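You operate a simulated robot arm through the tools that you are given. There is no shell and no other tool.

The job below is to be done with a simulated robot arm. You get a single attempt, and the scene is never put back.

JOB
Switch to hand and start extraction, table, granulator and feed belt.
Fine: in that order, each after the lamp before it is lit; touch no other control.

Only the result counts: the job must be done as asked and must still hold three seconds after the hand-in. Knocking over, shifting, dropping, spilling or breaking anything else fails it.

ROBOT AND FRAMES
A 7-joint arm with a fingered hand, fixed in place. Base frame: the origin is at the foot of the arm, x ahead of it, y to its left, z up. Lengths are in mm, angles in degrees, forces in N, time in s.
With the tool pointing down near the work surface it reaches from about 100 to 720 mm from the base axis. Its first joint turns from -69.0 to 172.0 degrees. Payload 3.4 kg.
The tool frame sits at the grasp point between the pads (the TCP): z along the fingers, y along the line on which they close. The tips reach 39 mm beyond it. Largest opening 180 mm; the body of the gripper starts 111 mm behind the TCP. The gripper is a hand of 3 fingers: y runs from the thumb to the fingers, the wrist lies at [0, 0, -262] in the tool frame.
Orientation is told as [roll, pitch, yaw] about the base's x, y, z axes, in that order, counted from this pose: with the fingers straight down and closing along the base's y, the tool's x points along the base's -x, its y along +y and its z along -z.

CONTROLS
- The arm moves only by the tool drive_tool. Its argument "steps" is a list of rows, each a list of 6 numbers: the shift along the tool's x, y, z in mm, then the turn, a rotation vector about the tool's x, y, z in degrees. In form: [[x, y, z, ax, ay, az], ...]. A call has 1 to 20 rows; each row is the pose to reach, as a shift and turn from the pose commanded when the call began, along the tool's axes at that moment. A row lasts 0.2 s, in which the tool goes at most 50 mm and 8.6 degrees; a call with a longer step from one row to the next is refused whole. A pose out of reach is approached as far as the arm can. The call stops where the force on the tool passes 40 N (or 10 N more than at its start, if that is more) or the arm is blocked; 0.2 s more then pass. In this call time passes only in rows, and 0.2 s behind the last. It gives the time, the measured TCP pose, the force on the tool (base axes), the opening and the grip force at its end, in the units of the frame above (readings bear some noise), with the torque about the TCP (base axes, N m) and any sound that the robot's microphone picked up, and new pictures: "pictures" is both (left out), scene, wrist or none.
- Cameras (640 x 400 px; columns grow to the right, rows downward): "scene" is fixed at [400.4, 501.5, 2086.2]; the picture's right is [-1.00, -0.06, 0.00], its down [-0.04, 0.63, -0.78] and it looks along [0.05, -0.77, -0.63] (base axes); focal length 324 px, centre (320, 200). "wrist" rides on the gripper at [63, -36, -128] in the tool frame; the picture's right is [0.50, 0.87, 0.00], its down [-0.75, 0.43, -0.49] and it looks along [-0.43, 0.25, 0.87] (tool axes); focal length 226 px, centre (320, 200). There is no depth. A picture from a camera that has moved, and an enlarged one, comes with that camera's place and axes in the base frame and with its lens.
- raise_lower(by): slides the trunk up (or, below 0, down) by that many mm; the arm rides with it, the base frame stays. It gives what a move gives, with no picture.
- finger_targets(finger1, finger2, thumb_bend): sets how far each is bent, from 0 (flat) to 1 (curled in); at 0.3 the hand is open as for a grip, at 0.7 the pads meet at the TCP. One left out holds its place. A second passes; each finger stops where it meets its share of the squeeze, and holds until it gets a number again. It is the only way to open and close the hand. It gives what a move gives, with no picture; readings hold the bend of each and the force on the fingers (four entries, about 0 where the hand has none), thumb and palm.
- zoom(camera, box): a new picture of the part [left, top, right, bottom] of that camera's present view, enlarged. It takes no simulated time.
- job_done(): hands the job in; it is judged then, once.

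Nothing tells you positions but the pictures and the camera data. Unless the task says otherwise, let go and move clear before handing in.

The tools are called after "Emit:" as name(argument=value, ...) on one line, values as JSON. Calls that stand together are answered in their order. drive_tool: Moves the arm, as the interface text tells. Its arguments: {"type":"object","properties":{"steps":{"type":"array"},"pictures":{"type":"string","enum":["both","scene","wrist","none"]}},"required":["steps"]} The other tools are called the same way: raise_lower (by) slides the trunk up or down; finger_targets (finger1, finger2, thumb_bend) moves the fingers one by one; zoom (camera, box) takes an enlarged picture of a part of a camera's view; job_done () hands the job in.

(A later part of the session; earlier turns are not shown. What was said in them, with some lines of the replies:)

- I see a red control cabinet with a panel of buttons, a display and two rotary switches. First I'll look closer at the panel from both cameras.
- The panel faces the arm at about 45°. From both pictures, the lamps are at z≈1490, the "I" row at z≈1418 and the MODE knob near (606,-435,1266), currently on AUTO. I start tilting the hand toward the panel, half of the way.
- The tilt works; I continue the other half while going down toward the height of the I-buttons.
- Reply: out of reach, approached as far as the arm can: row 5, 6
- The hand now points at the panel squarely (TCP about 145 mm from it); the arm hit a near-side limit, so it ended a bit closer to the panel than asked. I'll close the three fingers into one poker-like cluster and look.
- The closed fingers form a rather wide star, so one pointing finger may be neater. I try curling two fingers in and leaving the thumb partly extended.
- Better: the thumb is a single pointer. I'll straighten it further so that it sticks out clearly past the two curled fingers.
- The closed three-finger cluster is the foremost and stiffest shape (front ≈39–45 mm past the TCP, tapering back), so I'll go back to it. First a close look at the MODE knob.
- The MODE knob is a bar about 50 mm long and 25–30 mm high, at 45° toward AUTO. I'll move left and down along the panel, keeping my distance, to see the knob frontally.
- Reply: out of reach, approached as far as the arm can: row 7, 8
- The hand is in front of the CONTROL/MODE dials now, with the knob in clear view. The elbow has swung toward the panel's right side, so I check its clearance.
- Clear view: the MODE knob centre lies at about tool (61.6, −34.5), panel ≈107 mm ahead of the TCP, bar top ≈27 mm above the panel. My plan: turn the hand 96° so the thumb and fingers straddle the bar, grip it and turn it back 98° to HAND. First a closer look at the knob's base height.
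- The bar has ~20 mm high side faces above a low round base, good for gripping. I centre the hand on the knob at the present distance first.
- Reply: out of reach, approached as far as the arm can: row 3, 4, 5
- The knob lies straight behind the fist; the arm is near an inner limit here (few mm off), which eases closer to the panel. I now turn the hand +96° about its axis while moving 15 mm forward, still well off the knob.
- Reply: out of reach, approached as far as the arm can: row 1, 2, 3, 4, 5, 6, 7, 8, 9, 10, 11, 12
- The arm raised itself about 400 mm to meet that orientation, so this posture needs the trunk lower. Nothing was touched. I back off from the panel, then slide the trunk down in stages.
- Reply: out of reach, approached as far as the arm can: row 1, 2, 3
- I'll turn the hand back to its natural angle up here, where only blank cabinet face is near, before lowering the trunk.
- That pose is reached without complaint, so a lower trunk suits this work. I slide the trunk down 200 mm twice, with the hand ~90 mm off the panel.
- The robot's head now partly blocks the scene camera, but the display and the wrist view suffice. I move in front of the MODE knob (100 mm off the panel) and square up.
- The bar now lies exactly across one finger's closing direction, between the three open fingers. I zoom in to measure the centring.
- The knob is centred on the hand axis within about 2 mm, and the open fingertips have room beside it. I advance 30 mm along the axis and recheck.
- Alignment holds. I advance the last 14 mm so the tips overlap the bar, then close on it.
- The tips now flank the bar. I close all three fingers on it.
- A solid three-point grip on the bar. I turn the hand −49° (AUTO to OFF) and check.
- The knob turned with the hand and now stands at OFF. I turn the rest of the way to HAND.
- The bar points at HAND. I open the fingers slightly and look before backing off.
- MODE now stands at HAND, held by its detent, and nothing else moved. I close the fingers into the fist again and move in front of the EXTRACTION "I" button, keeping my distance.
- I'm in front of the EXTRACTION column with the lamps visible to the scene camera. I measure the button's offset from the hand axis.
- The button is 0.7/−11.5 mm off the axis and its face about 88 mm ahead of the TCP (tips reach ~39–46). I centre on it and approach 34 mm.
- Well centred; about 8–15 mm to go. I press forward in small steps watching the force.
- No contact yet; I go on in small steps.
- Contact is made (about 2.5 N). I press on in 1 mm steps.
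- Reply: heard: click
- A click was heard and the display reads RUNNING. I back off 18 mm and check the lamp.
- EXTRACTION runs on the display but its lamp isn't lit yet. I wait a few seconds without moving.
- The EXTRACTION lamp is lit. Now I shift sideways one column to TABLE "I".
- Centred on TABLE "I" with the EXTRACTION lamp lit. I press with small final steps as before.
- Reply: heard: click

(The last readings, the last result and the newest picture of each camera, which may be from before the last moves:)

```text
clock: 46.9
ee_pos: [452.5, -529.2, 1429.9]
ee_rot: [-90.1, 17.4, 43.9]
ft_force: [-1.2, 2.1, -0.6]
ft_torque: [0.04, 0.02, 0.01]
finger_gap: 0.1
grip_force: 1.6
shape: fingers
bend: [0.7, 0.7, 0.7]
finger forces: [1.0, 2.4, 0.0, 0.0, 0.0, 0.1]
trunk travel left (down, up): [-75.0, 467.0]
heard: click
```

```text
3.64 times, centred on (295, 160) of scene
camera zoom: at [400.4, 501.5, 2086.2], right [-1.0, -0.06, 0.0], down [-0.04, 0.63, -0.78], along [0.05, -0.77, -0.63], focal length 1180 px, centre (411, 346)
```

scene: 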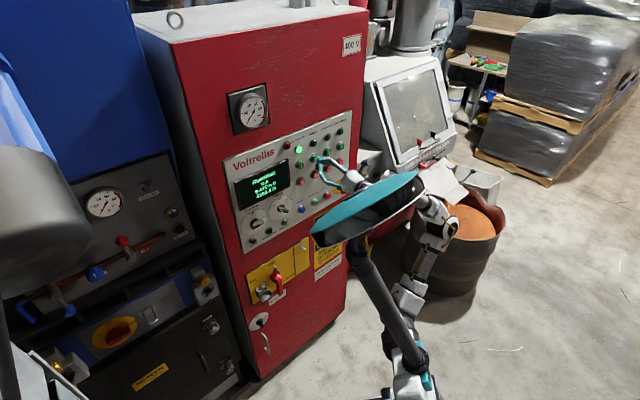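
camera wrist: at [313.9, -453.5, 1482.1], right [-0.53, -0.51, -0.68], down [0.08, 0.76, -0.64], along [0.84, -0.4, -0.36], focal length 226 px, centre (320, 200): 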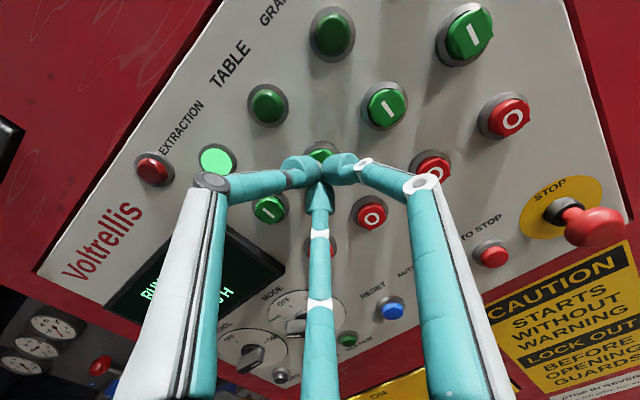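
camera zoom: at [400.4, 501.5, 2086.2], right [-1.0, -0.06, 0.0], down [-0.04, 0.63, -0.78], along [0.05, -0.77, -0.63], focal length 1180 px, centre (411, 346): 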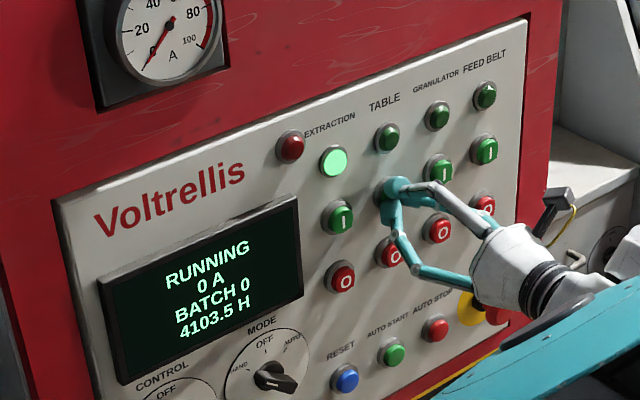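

TABLE clicked. I back off 24 mm and wait for its lamp.

Emit:
drive_tool(steps=[[0, 0, -6, 0, 0, 0], [0, 0, -12, 0, 0, 0], [0, 0, -18, 0, 0, 0], [0, 0, -24, 0, 0, 0], [0, 0, -24, 0, 0, 0], [0, 0, -24, 0, 0, 0], [0, 0, -24, 0, 0, 0], [0, 0, -24, 0, 0, 0], [0, 0, -24, 0, 0, 0], [0, 0, -24, 0, 0, 0], [0, 0, -24, 0, 0, 0], [0, 0, -24, 0, 0, 0], [0, 0, -24, 0, 0, 0], [0, 0, -24, 0, 0, 0], [0, 0, -24, 0, 0, 0]], pictures="wrist")

Emit:
zoom(camera="scene", box=[230, 105, 360, 215])

Emit:
zoom(camera="wrist", box=[220, 0, 480, 220])

```text
clock: 50.1
ee_pos: [436.4, -512.5, 1429.3]
ee_rot: [-90.0, 17.4, 43.9]
ft_force: [0.4, -0.5, 0.7]
ft_torque: [-0.02, -0.01, 0.01]
finger_gap: 0.3
grip_force: 0.0
shape: fingers
bend: [0.7, 0.7, 0.7]
finger forces: [0.0, 0.0, 0.1, 0.0, 0.0, 0.0]
trunk travel left (down, up): [-75.0, 467.0]
camera wrist: at [312.7, -454.6, 1482.7], right [-0.53, -0.51, -0.68], down [0.08, 0.76, -0.64], along [0.84, -0.4, -0.36], focal length 226 px, centre (320, 200)
```

wrist: 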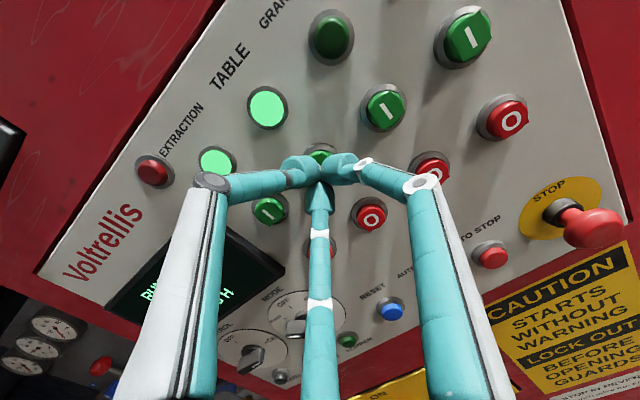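

```text
3.64 times, centred on (295, 160) of scene
camera zoom: at [400.4, 501.5, 2086.2], right [-1.0, -0.06, 0.0], down [-0.04, 0.63, -0.78], along [0.05, -0.77, -0.63], focal length 1180 px, centre (411, 346)
```

zoom: 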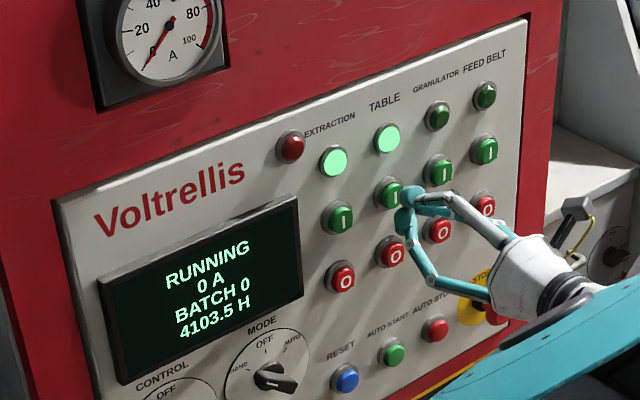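

```text
1.82 times, centred on (350, 110) of wrist
camera zoom: at [312.7, -454.6, 1482.7], right [-0.53, -0.51, -0.68], down [0.08, 0.76, -0.64], along [0.84, -0.4, -0.36], focal length 411 px, centre (266, 364)
```

zoom: 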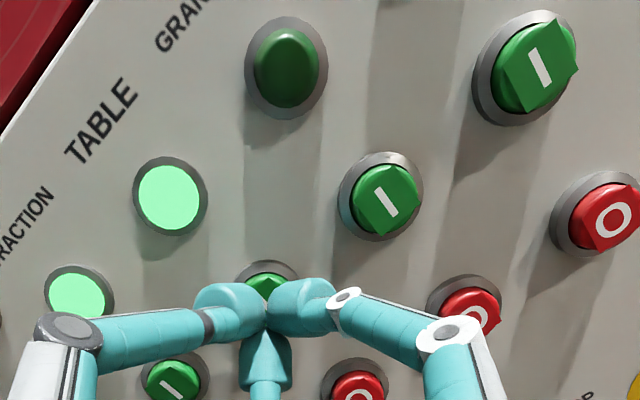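

TABLE lamp lit. Next column: GRANULATOR "I".

Emit:
drive_tool(steps=[[0, 0, -8, 0, 0, 0], [22.3, 6.7, -8, 0, 0, 0], [44.7, 13.4, -8, 0, 0, 0], [67, 20.1, -8, 0, 0, 0], [67, 20.1, 0, 0, 0, 0]])

Emit:
zoom(camera="wrist", box=[220, 80, 420, 260])

Emit:
zoom(camera="scene", box=[230, 105, 360, 215])

```text
clock: 51.3
ee_pos: [387.3, -560.7, 1430.8]
ee_rot: [-90.1, 17.4, 43.9]
ft_force: [-0.3, -0.1, -0.1]
ft_torque: [-0.02, 0.02, -0.01]
finger_gap: 0.0
grip_force: 0.0
shape: fingers
bend: [0.7, 0.7, 0.7]
finger forces: [0.1, 0.0, 0.0, 0.1, 0.0, 0.1]
trunk travel left (down, up): [-75.0, 467.0]
camera wrist: at [263.5, -503.2, 1482.8], right [-0.53, -0.51, -0.68], down [0.08, 0.76, -0.64], along [0.84, -0.4, -0.36], focal length 226 px, centre (320, 200)
```

scene: 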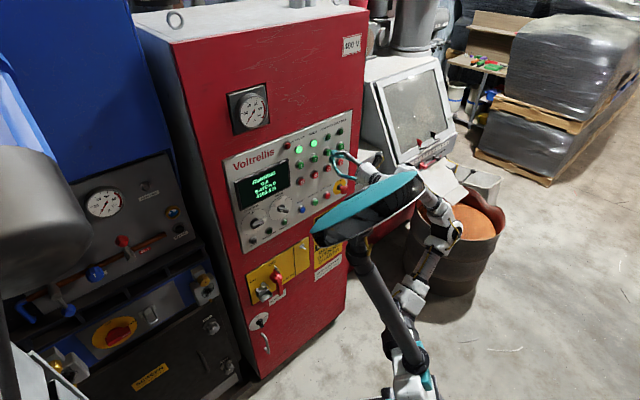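
wrist: 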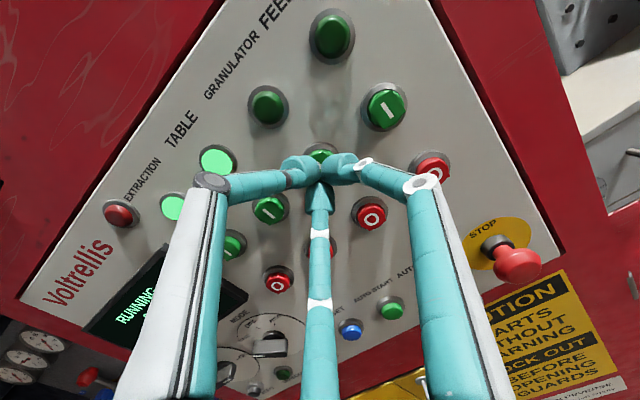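

```text
2.22 times, centred on (320, 170) of wrist
camera zoom: at [263.5, -503.2, 1482.8], right [-0.53, -0.51, -0.68], down [0.08, 0.76, -0.64], along [0.84, -0.4, -0.36], focal length 502 px, centre (320, 267)
```

zoom: 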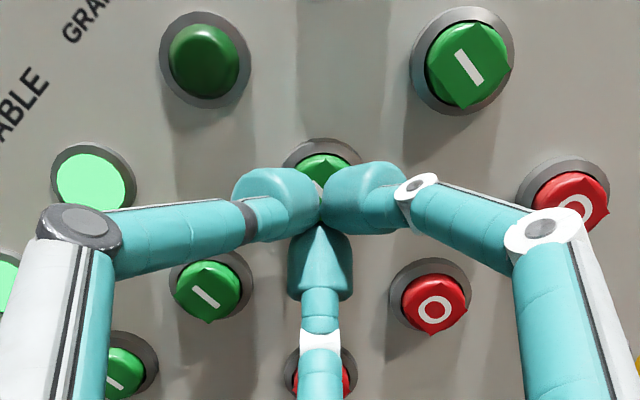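

```text
3.64 times, centred on (295, 160) of scene
camera zoom: at [400.4, 501.5, 2086.2], right [-1.0, -0.06, 0.0], down [-0.04, 0.63, -0.78], along [0.05, -0.77, -0.63], focal length 1180 px, centre (411, 346)
```

zoom: 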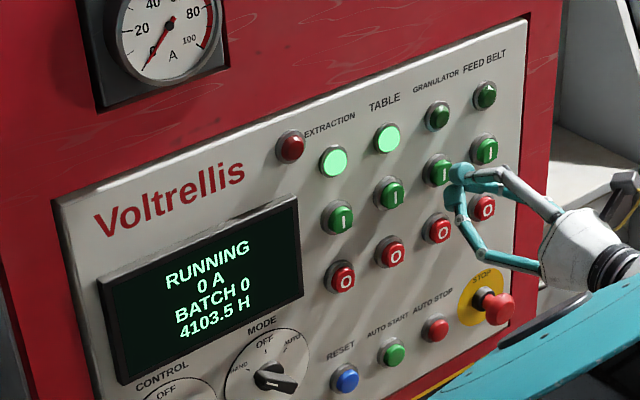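

Centred on GRANULATOR "I", both earlier lamps lit. I press it.

Emit:
drive_tool(steps=[[0, 0, 6, 0, 0, 0], [0, 0, 12, 0, 0, 0], [0, 0, 17, 0, 0, 0], [0, 0, 19, 0, 0, 0], [0, 0, 20.5, 0, 0, 0], [0, 0, 22, 0, 0, 0]], pictures="none")

Emit:
drive_tool(steps=[[0, 0, 1, 0, 0, 0], [0, 0, 2, 0, 0, 0]], pictures="none")

```text
clock: 52.7
ee_pos: [401.4, -577.4, 1430.0]
ee_rot: [-90.0, 17.2, 44.0]
ft_force: [-0.9, 1.0, 0.4]
ft_torque: [0.0, 0.02, 0.02]
finger_gap: 0.0
grip_force: 0.5
shape: fingers
bend: [0.7, 0.7, 0.7]
finger forces: [0.0, 1.4, 0.0, 0.0, 0.0, 0.1]
trunk travel left (down, up): [-75.0, 467.0]
```

```text
clock: 53.3
ee_pos: [402.8, -579.0, 1430.8]
ee_rot: [-90.0, 17.3, 43.8]
ft_force: [-0.7, 2.3, -0.9]
ft_torque: [-0.01, 0.01, 0.04]
finger_gap: 0.2
grip_force: 1.6
shape: fingers
bend: [0.7, 0.7, 0.7]
finger forces: [0.7, 2.1, 0.0, 0.0, 0.0, 0.1]
trunk travel left (down, up): [-75.0, 467.0]
```

No click yet; one more millimetre.

Emit:
drive_tool(steps=[[0, 0, 0.7, 0, 0, 0], [0, 0, 1.2, 0, 0, 0]], pictures="none")

Emit:
zoom(camera="scene", box=[230, 105, 360, 215])

```text
clock: 53.9
ee_pos: [404.1, -577.9, 1429.9]
ee_rot: [-90.0, 17.4, 43.9]
ft_force: [-1.9, 2.3, -0.7]
ft_torque: [0.04, 0.01, 0.03]
finger_gap: 0.0
grip_force: 1.4
shape: fingers
bend: [0.7, 0.7, 0.7]
finger forces: [0.7, 2.6, 0.0, 0.0, 0.0, 0.0]
trunk travel left (down, up): [-75.0, 467.0]
heard: click
```

```text
3.64 times, centred on (295, 160) of scene
camera zoom: at [400.4, 501.5, 2086.2], right [-1.0, -0.06, 0.0], down [-0.04, 0.63, -0.78], along [0.05, -0.77, -0.63], focal length 1180 px, centre (411, 346)
```

zoom: 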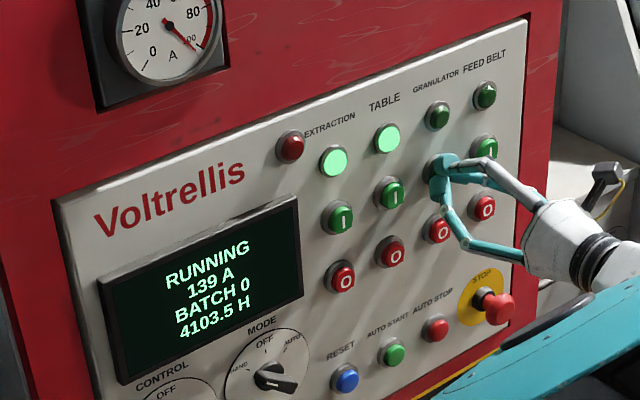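

The granulator clicked and draws starting current (139 A). I back off and wait for its lamp.

Emit:
drive_tool(steps=[[0, 0, -6, 0, 0, 0], [0, 0, -12, 0, 0, 0], [0, 0, -18, 0, 0, 0], [0, 0, -24, 0, 0, 0], [0, 0, -24, 0, 0, 0], [0, 0, -24, 0, 0, 0], [0, 0, -24, 0, 0, 0], [0, 0, -24, 0, 0, 0], [0, 0, -24, 0, 0, 0], [0, 0, -24, 0, 0, 0], [0, 0, -24, 0, 0, 0], [0, 0, -24, 0, 0, 0], [0, 0, -24, 0, 0, 0], [0, 0, -24, 0, 0, 0], [0, 0, -24, 0, 0, 0]], pictures="wrist")

Emit:
zoom(camera="scene", box=[230, 105, 360, 215])

```text
clock: 57.1
ee_pos: [386.4, -563.0, 1431.2]
ee_rot: [-90.0, 17.5, 43.9]
ft_force: [0.8, -0.2, -0.7]
ft_torque: [-0.01, 0.0, -0.01]
finger_gap: 0.0
grip_force: 0.1
shape: fingers
bend: [0.7, 0.7, 0.7]
finger forces: [0.0, 0.0, 0.0, 0.0, 0.0, 0.1]
trunk travel left (down, up): [-75.0, 467.0]
camera wrist: at [263.4, -504.0, 1483.2], right [-0.53, -0.51, -0.68], down [0.08, 0.76, -0.64], along [0.84, -0.4, -0.36], focal length 226 px, centre (320, 200)
```

wrist: 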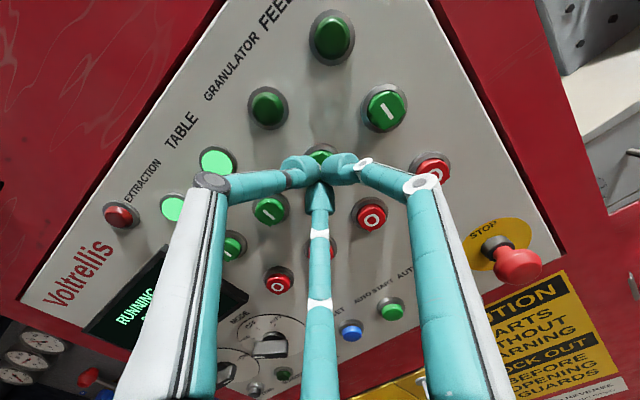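

```text
3.64 times, centred on (295, 160) of scene
camera zoom: at [400.4, 501.5, 2086.2], right [-1.0, -0.06, 0.0], down [-0.04, 0.63, -0.78], along [0.05, -0.77, -0.63], focal length 1180 px, centre (411, 346)
```

zoom: 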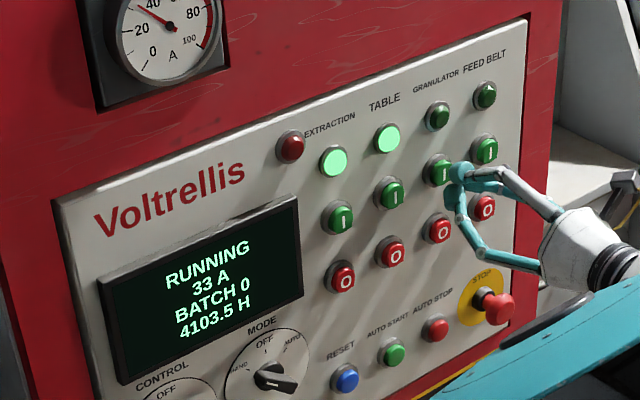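

The current is falling (33 A) but the GRANULATOR lamp is not lit yet, so I keep waiting.

Emit:
drive_tool(steps=[[0, 0, 0, 0, 0, 0], [0, 0, 0, 0, 0, 0], [0, 0, 0, 0, 0, 0], [0, 0, 0, 0, 0, 0], [0, 0, 0, 0, 0, 0], [0, 0, 0, 0, 0, 0], [0, 0, 0, 0, 0, 0], [0, 0, 0, 0, 0, 0], [0, 0, 0, 0, 0, 0], [0, 0, 0, 0, 0, 0], [0, 0, 0, 0, 0, 0], [0, 0, 0, 0, 0, 0], [0, 0, 0, 0, 0, 0], [0, 0, 0, 0, 0, 0], [0, 0, 0, 0, 0, 0]], pictures="none")

Emit:
zoom(camera="scene", box=[230, 105, 360, 215])

```text
clock: 60.3
ee_pos: [387.3, -561.6, 1430.2]
ee_rot: [-90.1, 17.5, 43.8]
ft_force: [-0.2, -0.8, 0.3]
ft_torque: [0.01, 0.01, 0.06]
finger_gap: 0.0
grip_force: 0.1
shape: fingers
bend: [0.7, 0.7, 0.7]
finger forces: [0.0, 0.1, 0.1, 0.1, 0.0, 0.0]
trunk travel left (down, up): [-75.0, 467.0]
```

```text
3.64 times, centred on (295, 160) of scene
camera zoom: at [400.4, 501.5, 2086.2], right [-1.0, -0.06, 0.0], down [-0.04, 0.63, -0.78], along [0.05, -0.77, -0.63], focal length 1180 px, centre (411, 346)
```

zoom: 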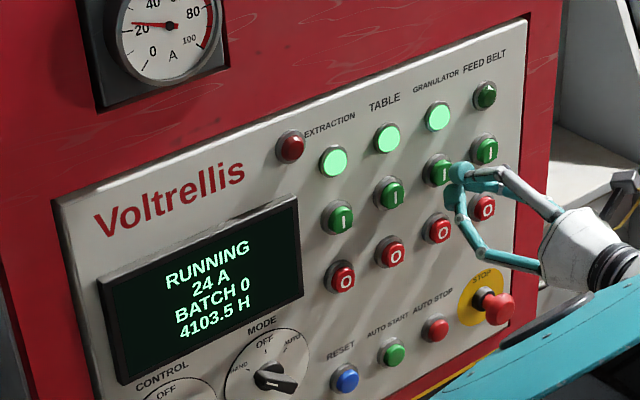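

GRANULATOR lamp is lit. Next and last column: FEED BELT "I".

Emit:
drive_tool(steps=[[0, 0, -8, 0, 0, 0], [22.3, 6.7, -8, 0, 0, 0], [44.7, 13.4, -8, 0, 0, 0], [67, 20.1, -8, 0, 0, 0], [67, 20.1, 0, 0, 0, 0]])

Emit:
zoom(camera="wrist", box=[220, 80, 420, 260])

Emit:
zoom(camera="scene", box=[230, 105, 360, 215])

```text
clock: 61.5
ee_pos: [337.8, -610.4, 1430.3]
ee_rot: [-89.9, 17.5, 43.9]
ft_force: [-0.2, -0.4, 0.3]
ft_torque: [0.0, -0.03, 0.0]
finger_gap: 0.0
grip_force: 0.1
shape: fingers
bend: [0.7, 0.7, 0.7]
finger forces: [0.0, 0.0, 0.0, 0.0, 0.0, 0.0]
trunk travel left (down, up): [-75.0, 467.0]
camera wrist: at [214.1, -551.9, 1483.3], right [-0.53, -0.51, -0.68], down [0.08, 0.76, -0.64], along [0.84, -0.4, -0.36], focal length 226 px, centre (320, 200)
```

scene: 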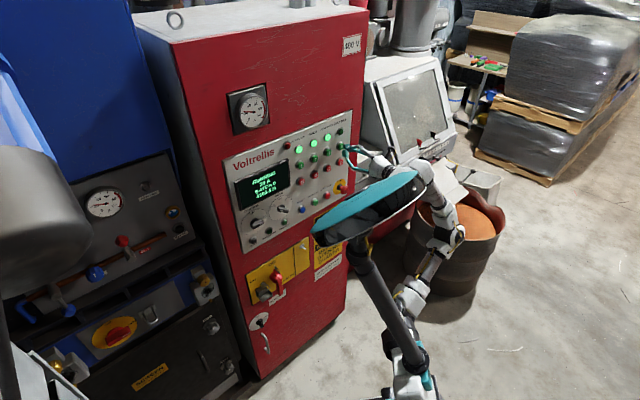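
wrist: 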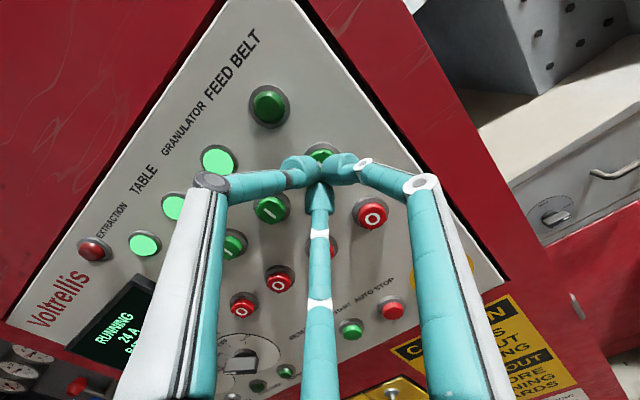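

```text
2.22 times, centred on (320, 170) of wrist
camera zoom: at [214.1, -551.9, 1483.3], right [-0.53, -0.51, -0.68], down [0.08, 0.76, -0.64], along [0.84, -0.4, -0.36], focal length 502 px, centre (320, 267)
```

zoom: 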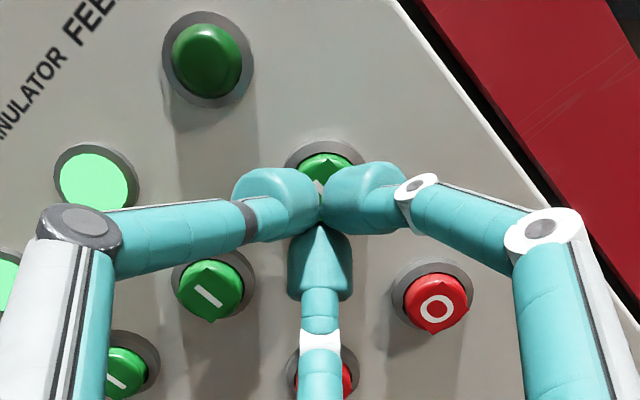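

```text
3.64 times, centred on (295, 160) of scene
camera zoom: at [400.4, 501.5, 2086.2], right [-1.0, -0.06, 0.0], down [-0.04, 0.63, -0.78], along [0.05, -0.77, -0.63], focal length 1180 px, centre (411, 346)
```

zoom: 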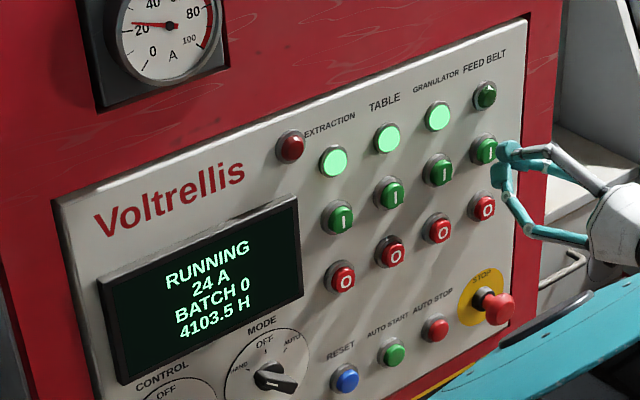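

Centred on FEED BELT "I", three lamps lit, the STOP mushroom well clear of the hand. I press.

Emit:
drive_tool(steps=[[0, 0, 6, 0, 0, 0], [0, 0, 12, 0, 0, 0], [0, 0, 17, 0, 0, 0], [0, 0, 19, 0, 0, 0], [0, 0, 20.5, 0, 0, 0], [0, 0, 22, 0, 0, 0]], pictures="none")

Emit:
drive_tool(steps=[[0, 0, 1, 0, 0, 0], [0, 0, 2, 0, 0, 0], [0, 0, 2.7, 0, 0, 0]], pictures="none")

Emit:
zoom(camera="scene", box=[230, 105, 360, 215])

```text
clock: 62.9
ee_pos: [352.0, -625.9, 1431.1]
ee_rot: [-90.1, 17.3, 43.9]
ft_force: [-0.1, 0.0, -0.4]
ft_torque: [0.01, 0.0, 0.05]
finger_gap: 0.0
grip_force: 0.3
shape: fingers
bend: [0.7, 0.7, 0.7]
finger forces: [0.0, 0.7, 0.0, 0.1, 0.0, 0.0]
trunk travel left (down, up): [-75.0, 467.0]
```

```text
clock: 63.7
ee_pos: [353.7, -627.1, 1431.5]
ee_rot: [-90.0, 17.4, 43.9]
ft_force: [-1.3, 1.3, -0.3]
ft_torque: [0.03, 0.01, 0.0]
finger_gap: 0.0
grip_force: 0.6
shape: fingers
bend: [0.7, 0.7, 0.7]
finger forces: [0.0, 2.1, 0.0, 0.1, 0.1, 0.0]
trunk travel left (down, up): [-75.0, 467.0]
```

```text
3.64 times, centred on (295, 160) of scene
camera zoom: at [400.4, 501.5, 2086.2], right [-1.0, -0.06, 0.0], down [-0.04, 0.63, -0.78], along [0.05, -0.77, -0.63], focal length 1180 px, centre (411, 346)
```

zoom: 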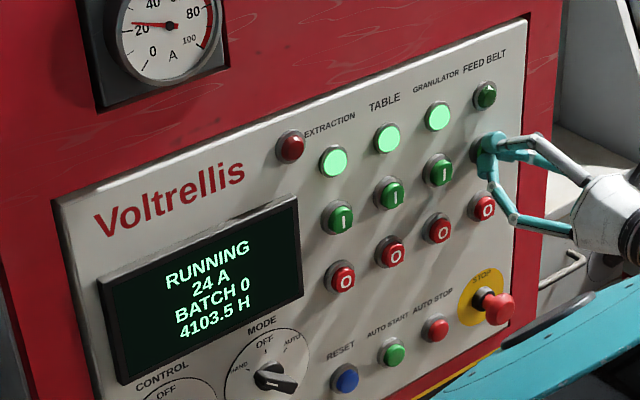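

Light contact but no click yet; I go on a little further.

Emit:
drive_tool(steps=[[0, 0, 0.7, 0, 0, 0], [0, 0, 1.4, 0, 0, 0]], pictures="none")

```text
clock: 64.3
ee_pos: [355.3, -628.9, 1430.8]
ee_rot: [-90.1, 17.4, 43.9]
ft_force: [-2.4, 1.4, 0.4]
ft_torque: [0.02, 0.0, 0.04]
finger_gap: 0.1
grip_force: 2.3
shape: fingers
bend: [0.7, 0.7, 0.7]
finger forces: [1.2, 2.6, 0.0, 0.1, 0.0, 0.0]
trunk travel left (down, up): [-75.0, 467.0]
heard: click
```

FEED BELT clicked. I back off and wait for its lamp.

Emit:
drive_tool(steps=[[0, 0, -6, 0, 0, 0], [0, 0, -12, 0, 0, 0], [0, 0, -18, 0, 0, 0], [0, 0, -24, 0, 0, 0], [0, 0, -32, 0, 0, 0], [0, 0, -40, 0, 0, 0], [0, 0, -50, 0, 0, 0], [0, 0, -50, 0, 0, 0], [0, 0, -50, 0, 0, 0], [0, 0, -50, 0, 0, 0], [0, 0, -50, 0, 0, 0], [0, 0, -50, 0, 0, 0], [0, 0, -50, 0, 0, 0], [0, 0, -50, 0, 0, 0], [0, 0, -50, 0, 0, 0], [0, 0, -50, 0, 0, 0], [0, 0, -50, 0, 0, 0]])

Emit:
zoom(camera="scene", box=[220, 105, 360, 255])

```text
clock: 67.9
ee_pos: [319.5, -592.8, 1430.6]
ee_rot: [-90.0, 17.4, 44.0]
ft_force: [0.5, -0.1, 0.1]
ft_torque: [0.02, -0.01, 0.01]
finger_gap: 0.0
grip_force: 0.0
shape: fingers
bend: [0.7, 0.7, 0.7]
finger forces: [0.0, 0.1, 0.0, 0.0, 0.0, 0.0]
trunk travel left (down, up): [-75.0, 467.0]
camera wrist: at [195.7, -534.8, 1483.7], right [-0.53, -0.51, -0.68], down [0.08, 0.76, -0.64], along [0.84, -0.4, -0.36], focal length 226 px, centre (320, 200)
```

scene: 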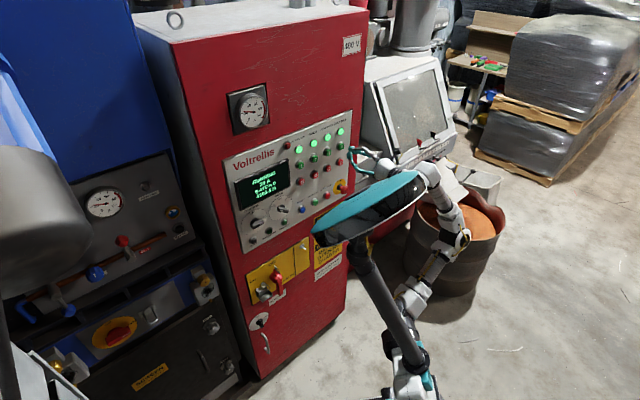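
wrist: 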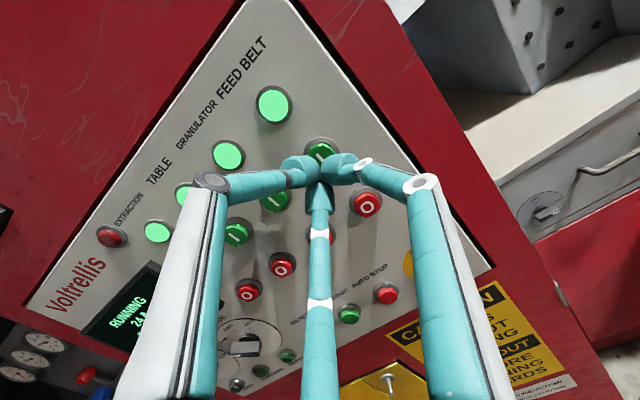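

```text
2.67 times, centred on (290, 180) of scene
camera zoom: at [400.4, 501.5, 2086.2], right [-1.0, -0.06, 0.0], down [-0.04, 0.63, -0.78], along [0.05, -0.77, -0.63], focal length 865 px, centre (400, 253)
```

zoom: 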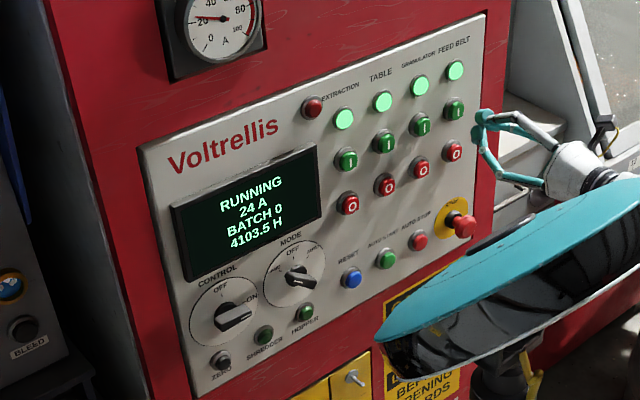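

All four lamps (extraction, table, granulator, feed belt) are lit, MODE stands at HAND, the display reads RUNNING at 24 A and the red lamp is dark. The hand is clear of the panel, so I hand the job in.

Emit:
job_done()

```text
The job is handed in.
```

The job is handed in. MODE is switched from AUTO to HAND, and extraction, table, granulator and feed belt are all running.

- **Order:** I pressed the four start buttons in the order you gave, each only after the lamp before it was lit. The granulator took the longest, about 3 to 6 seconds.
- **State at hand-in:** All four lamps were lit and the display read RUNNING at 24 A. The red lamp was dark.
- **Other controls:** I touched only the MODE knob and the four start buttons, and nothing was knocked or shifted. The hand was clear of the panel.

I did not check the panel again after handing in, so the three-second hold is not something I observed.
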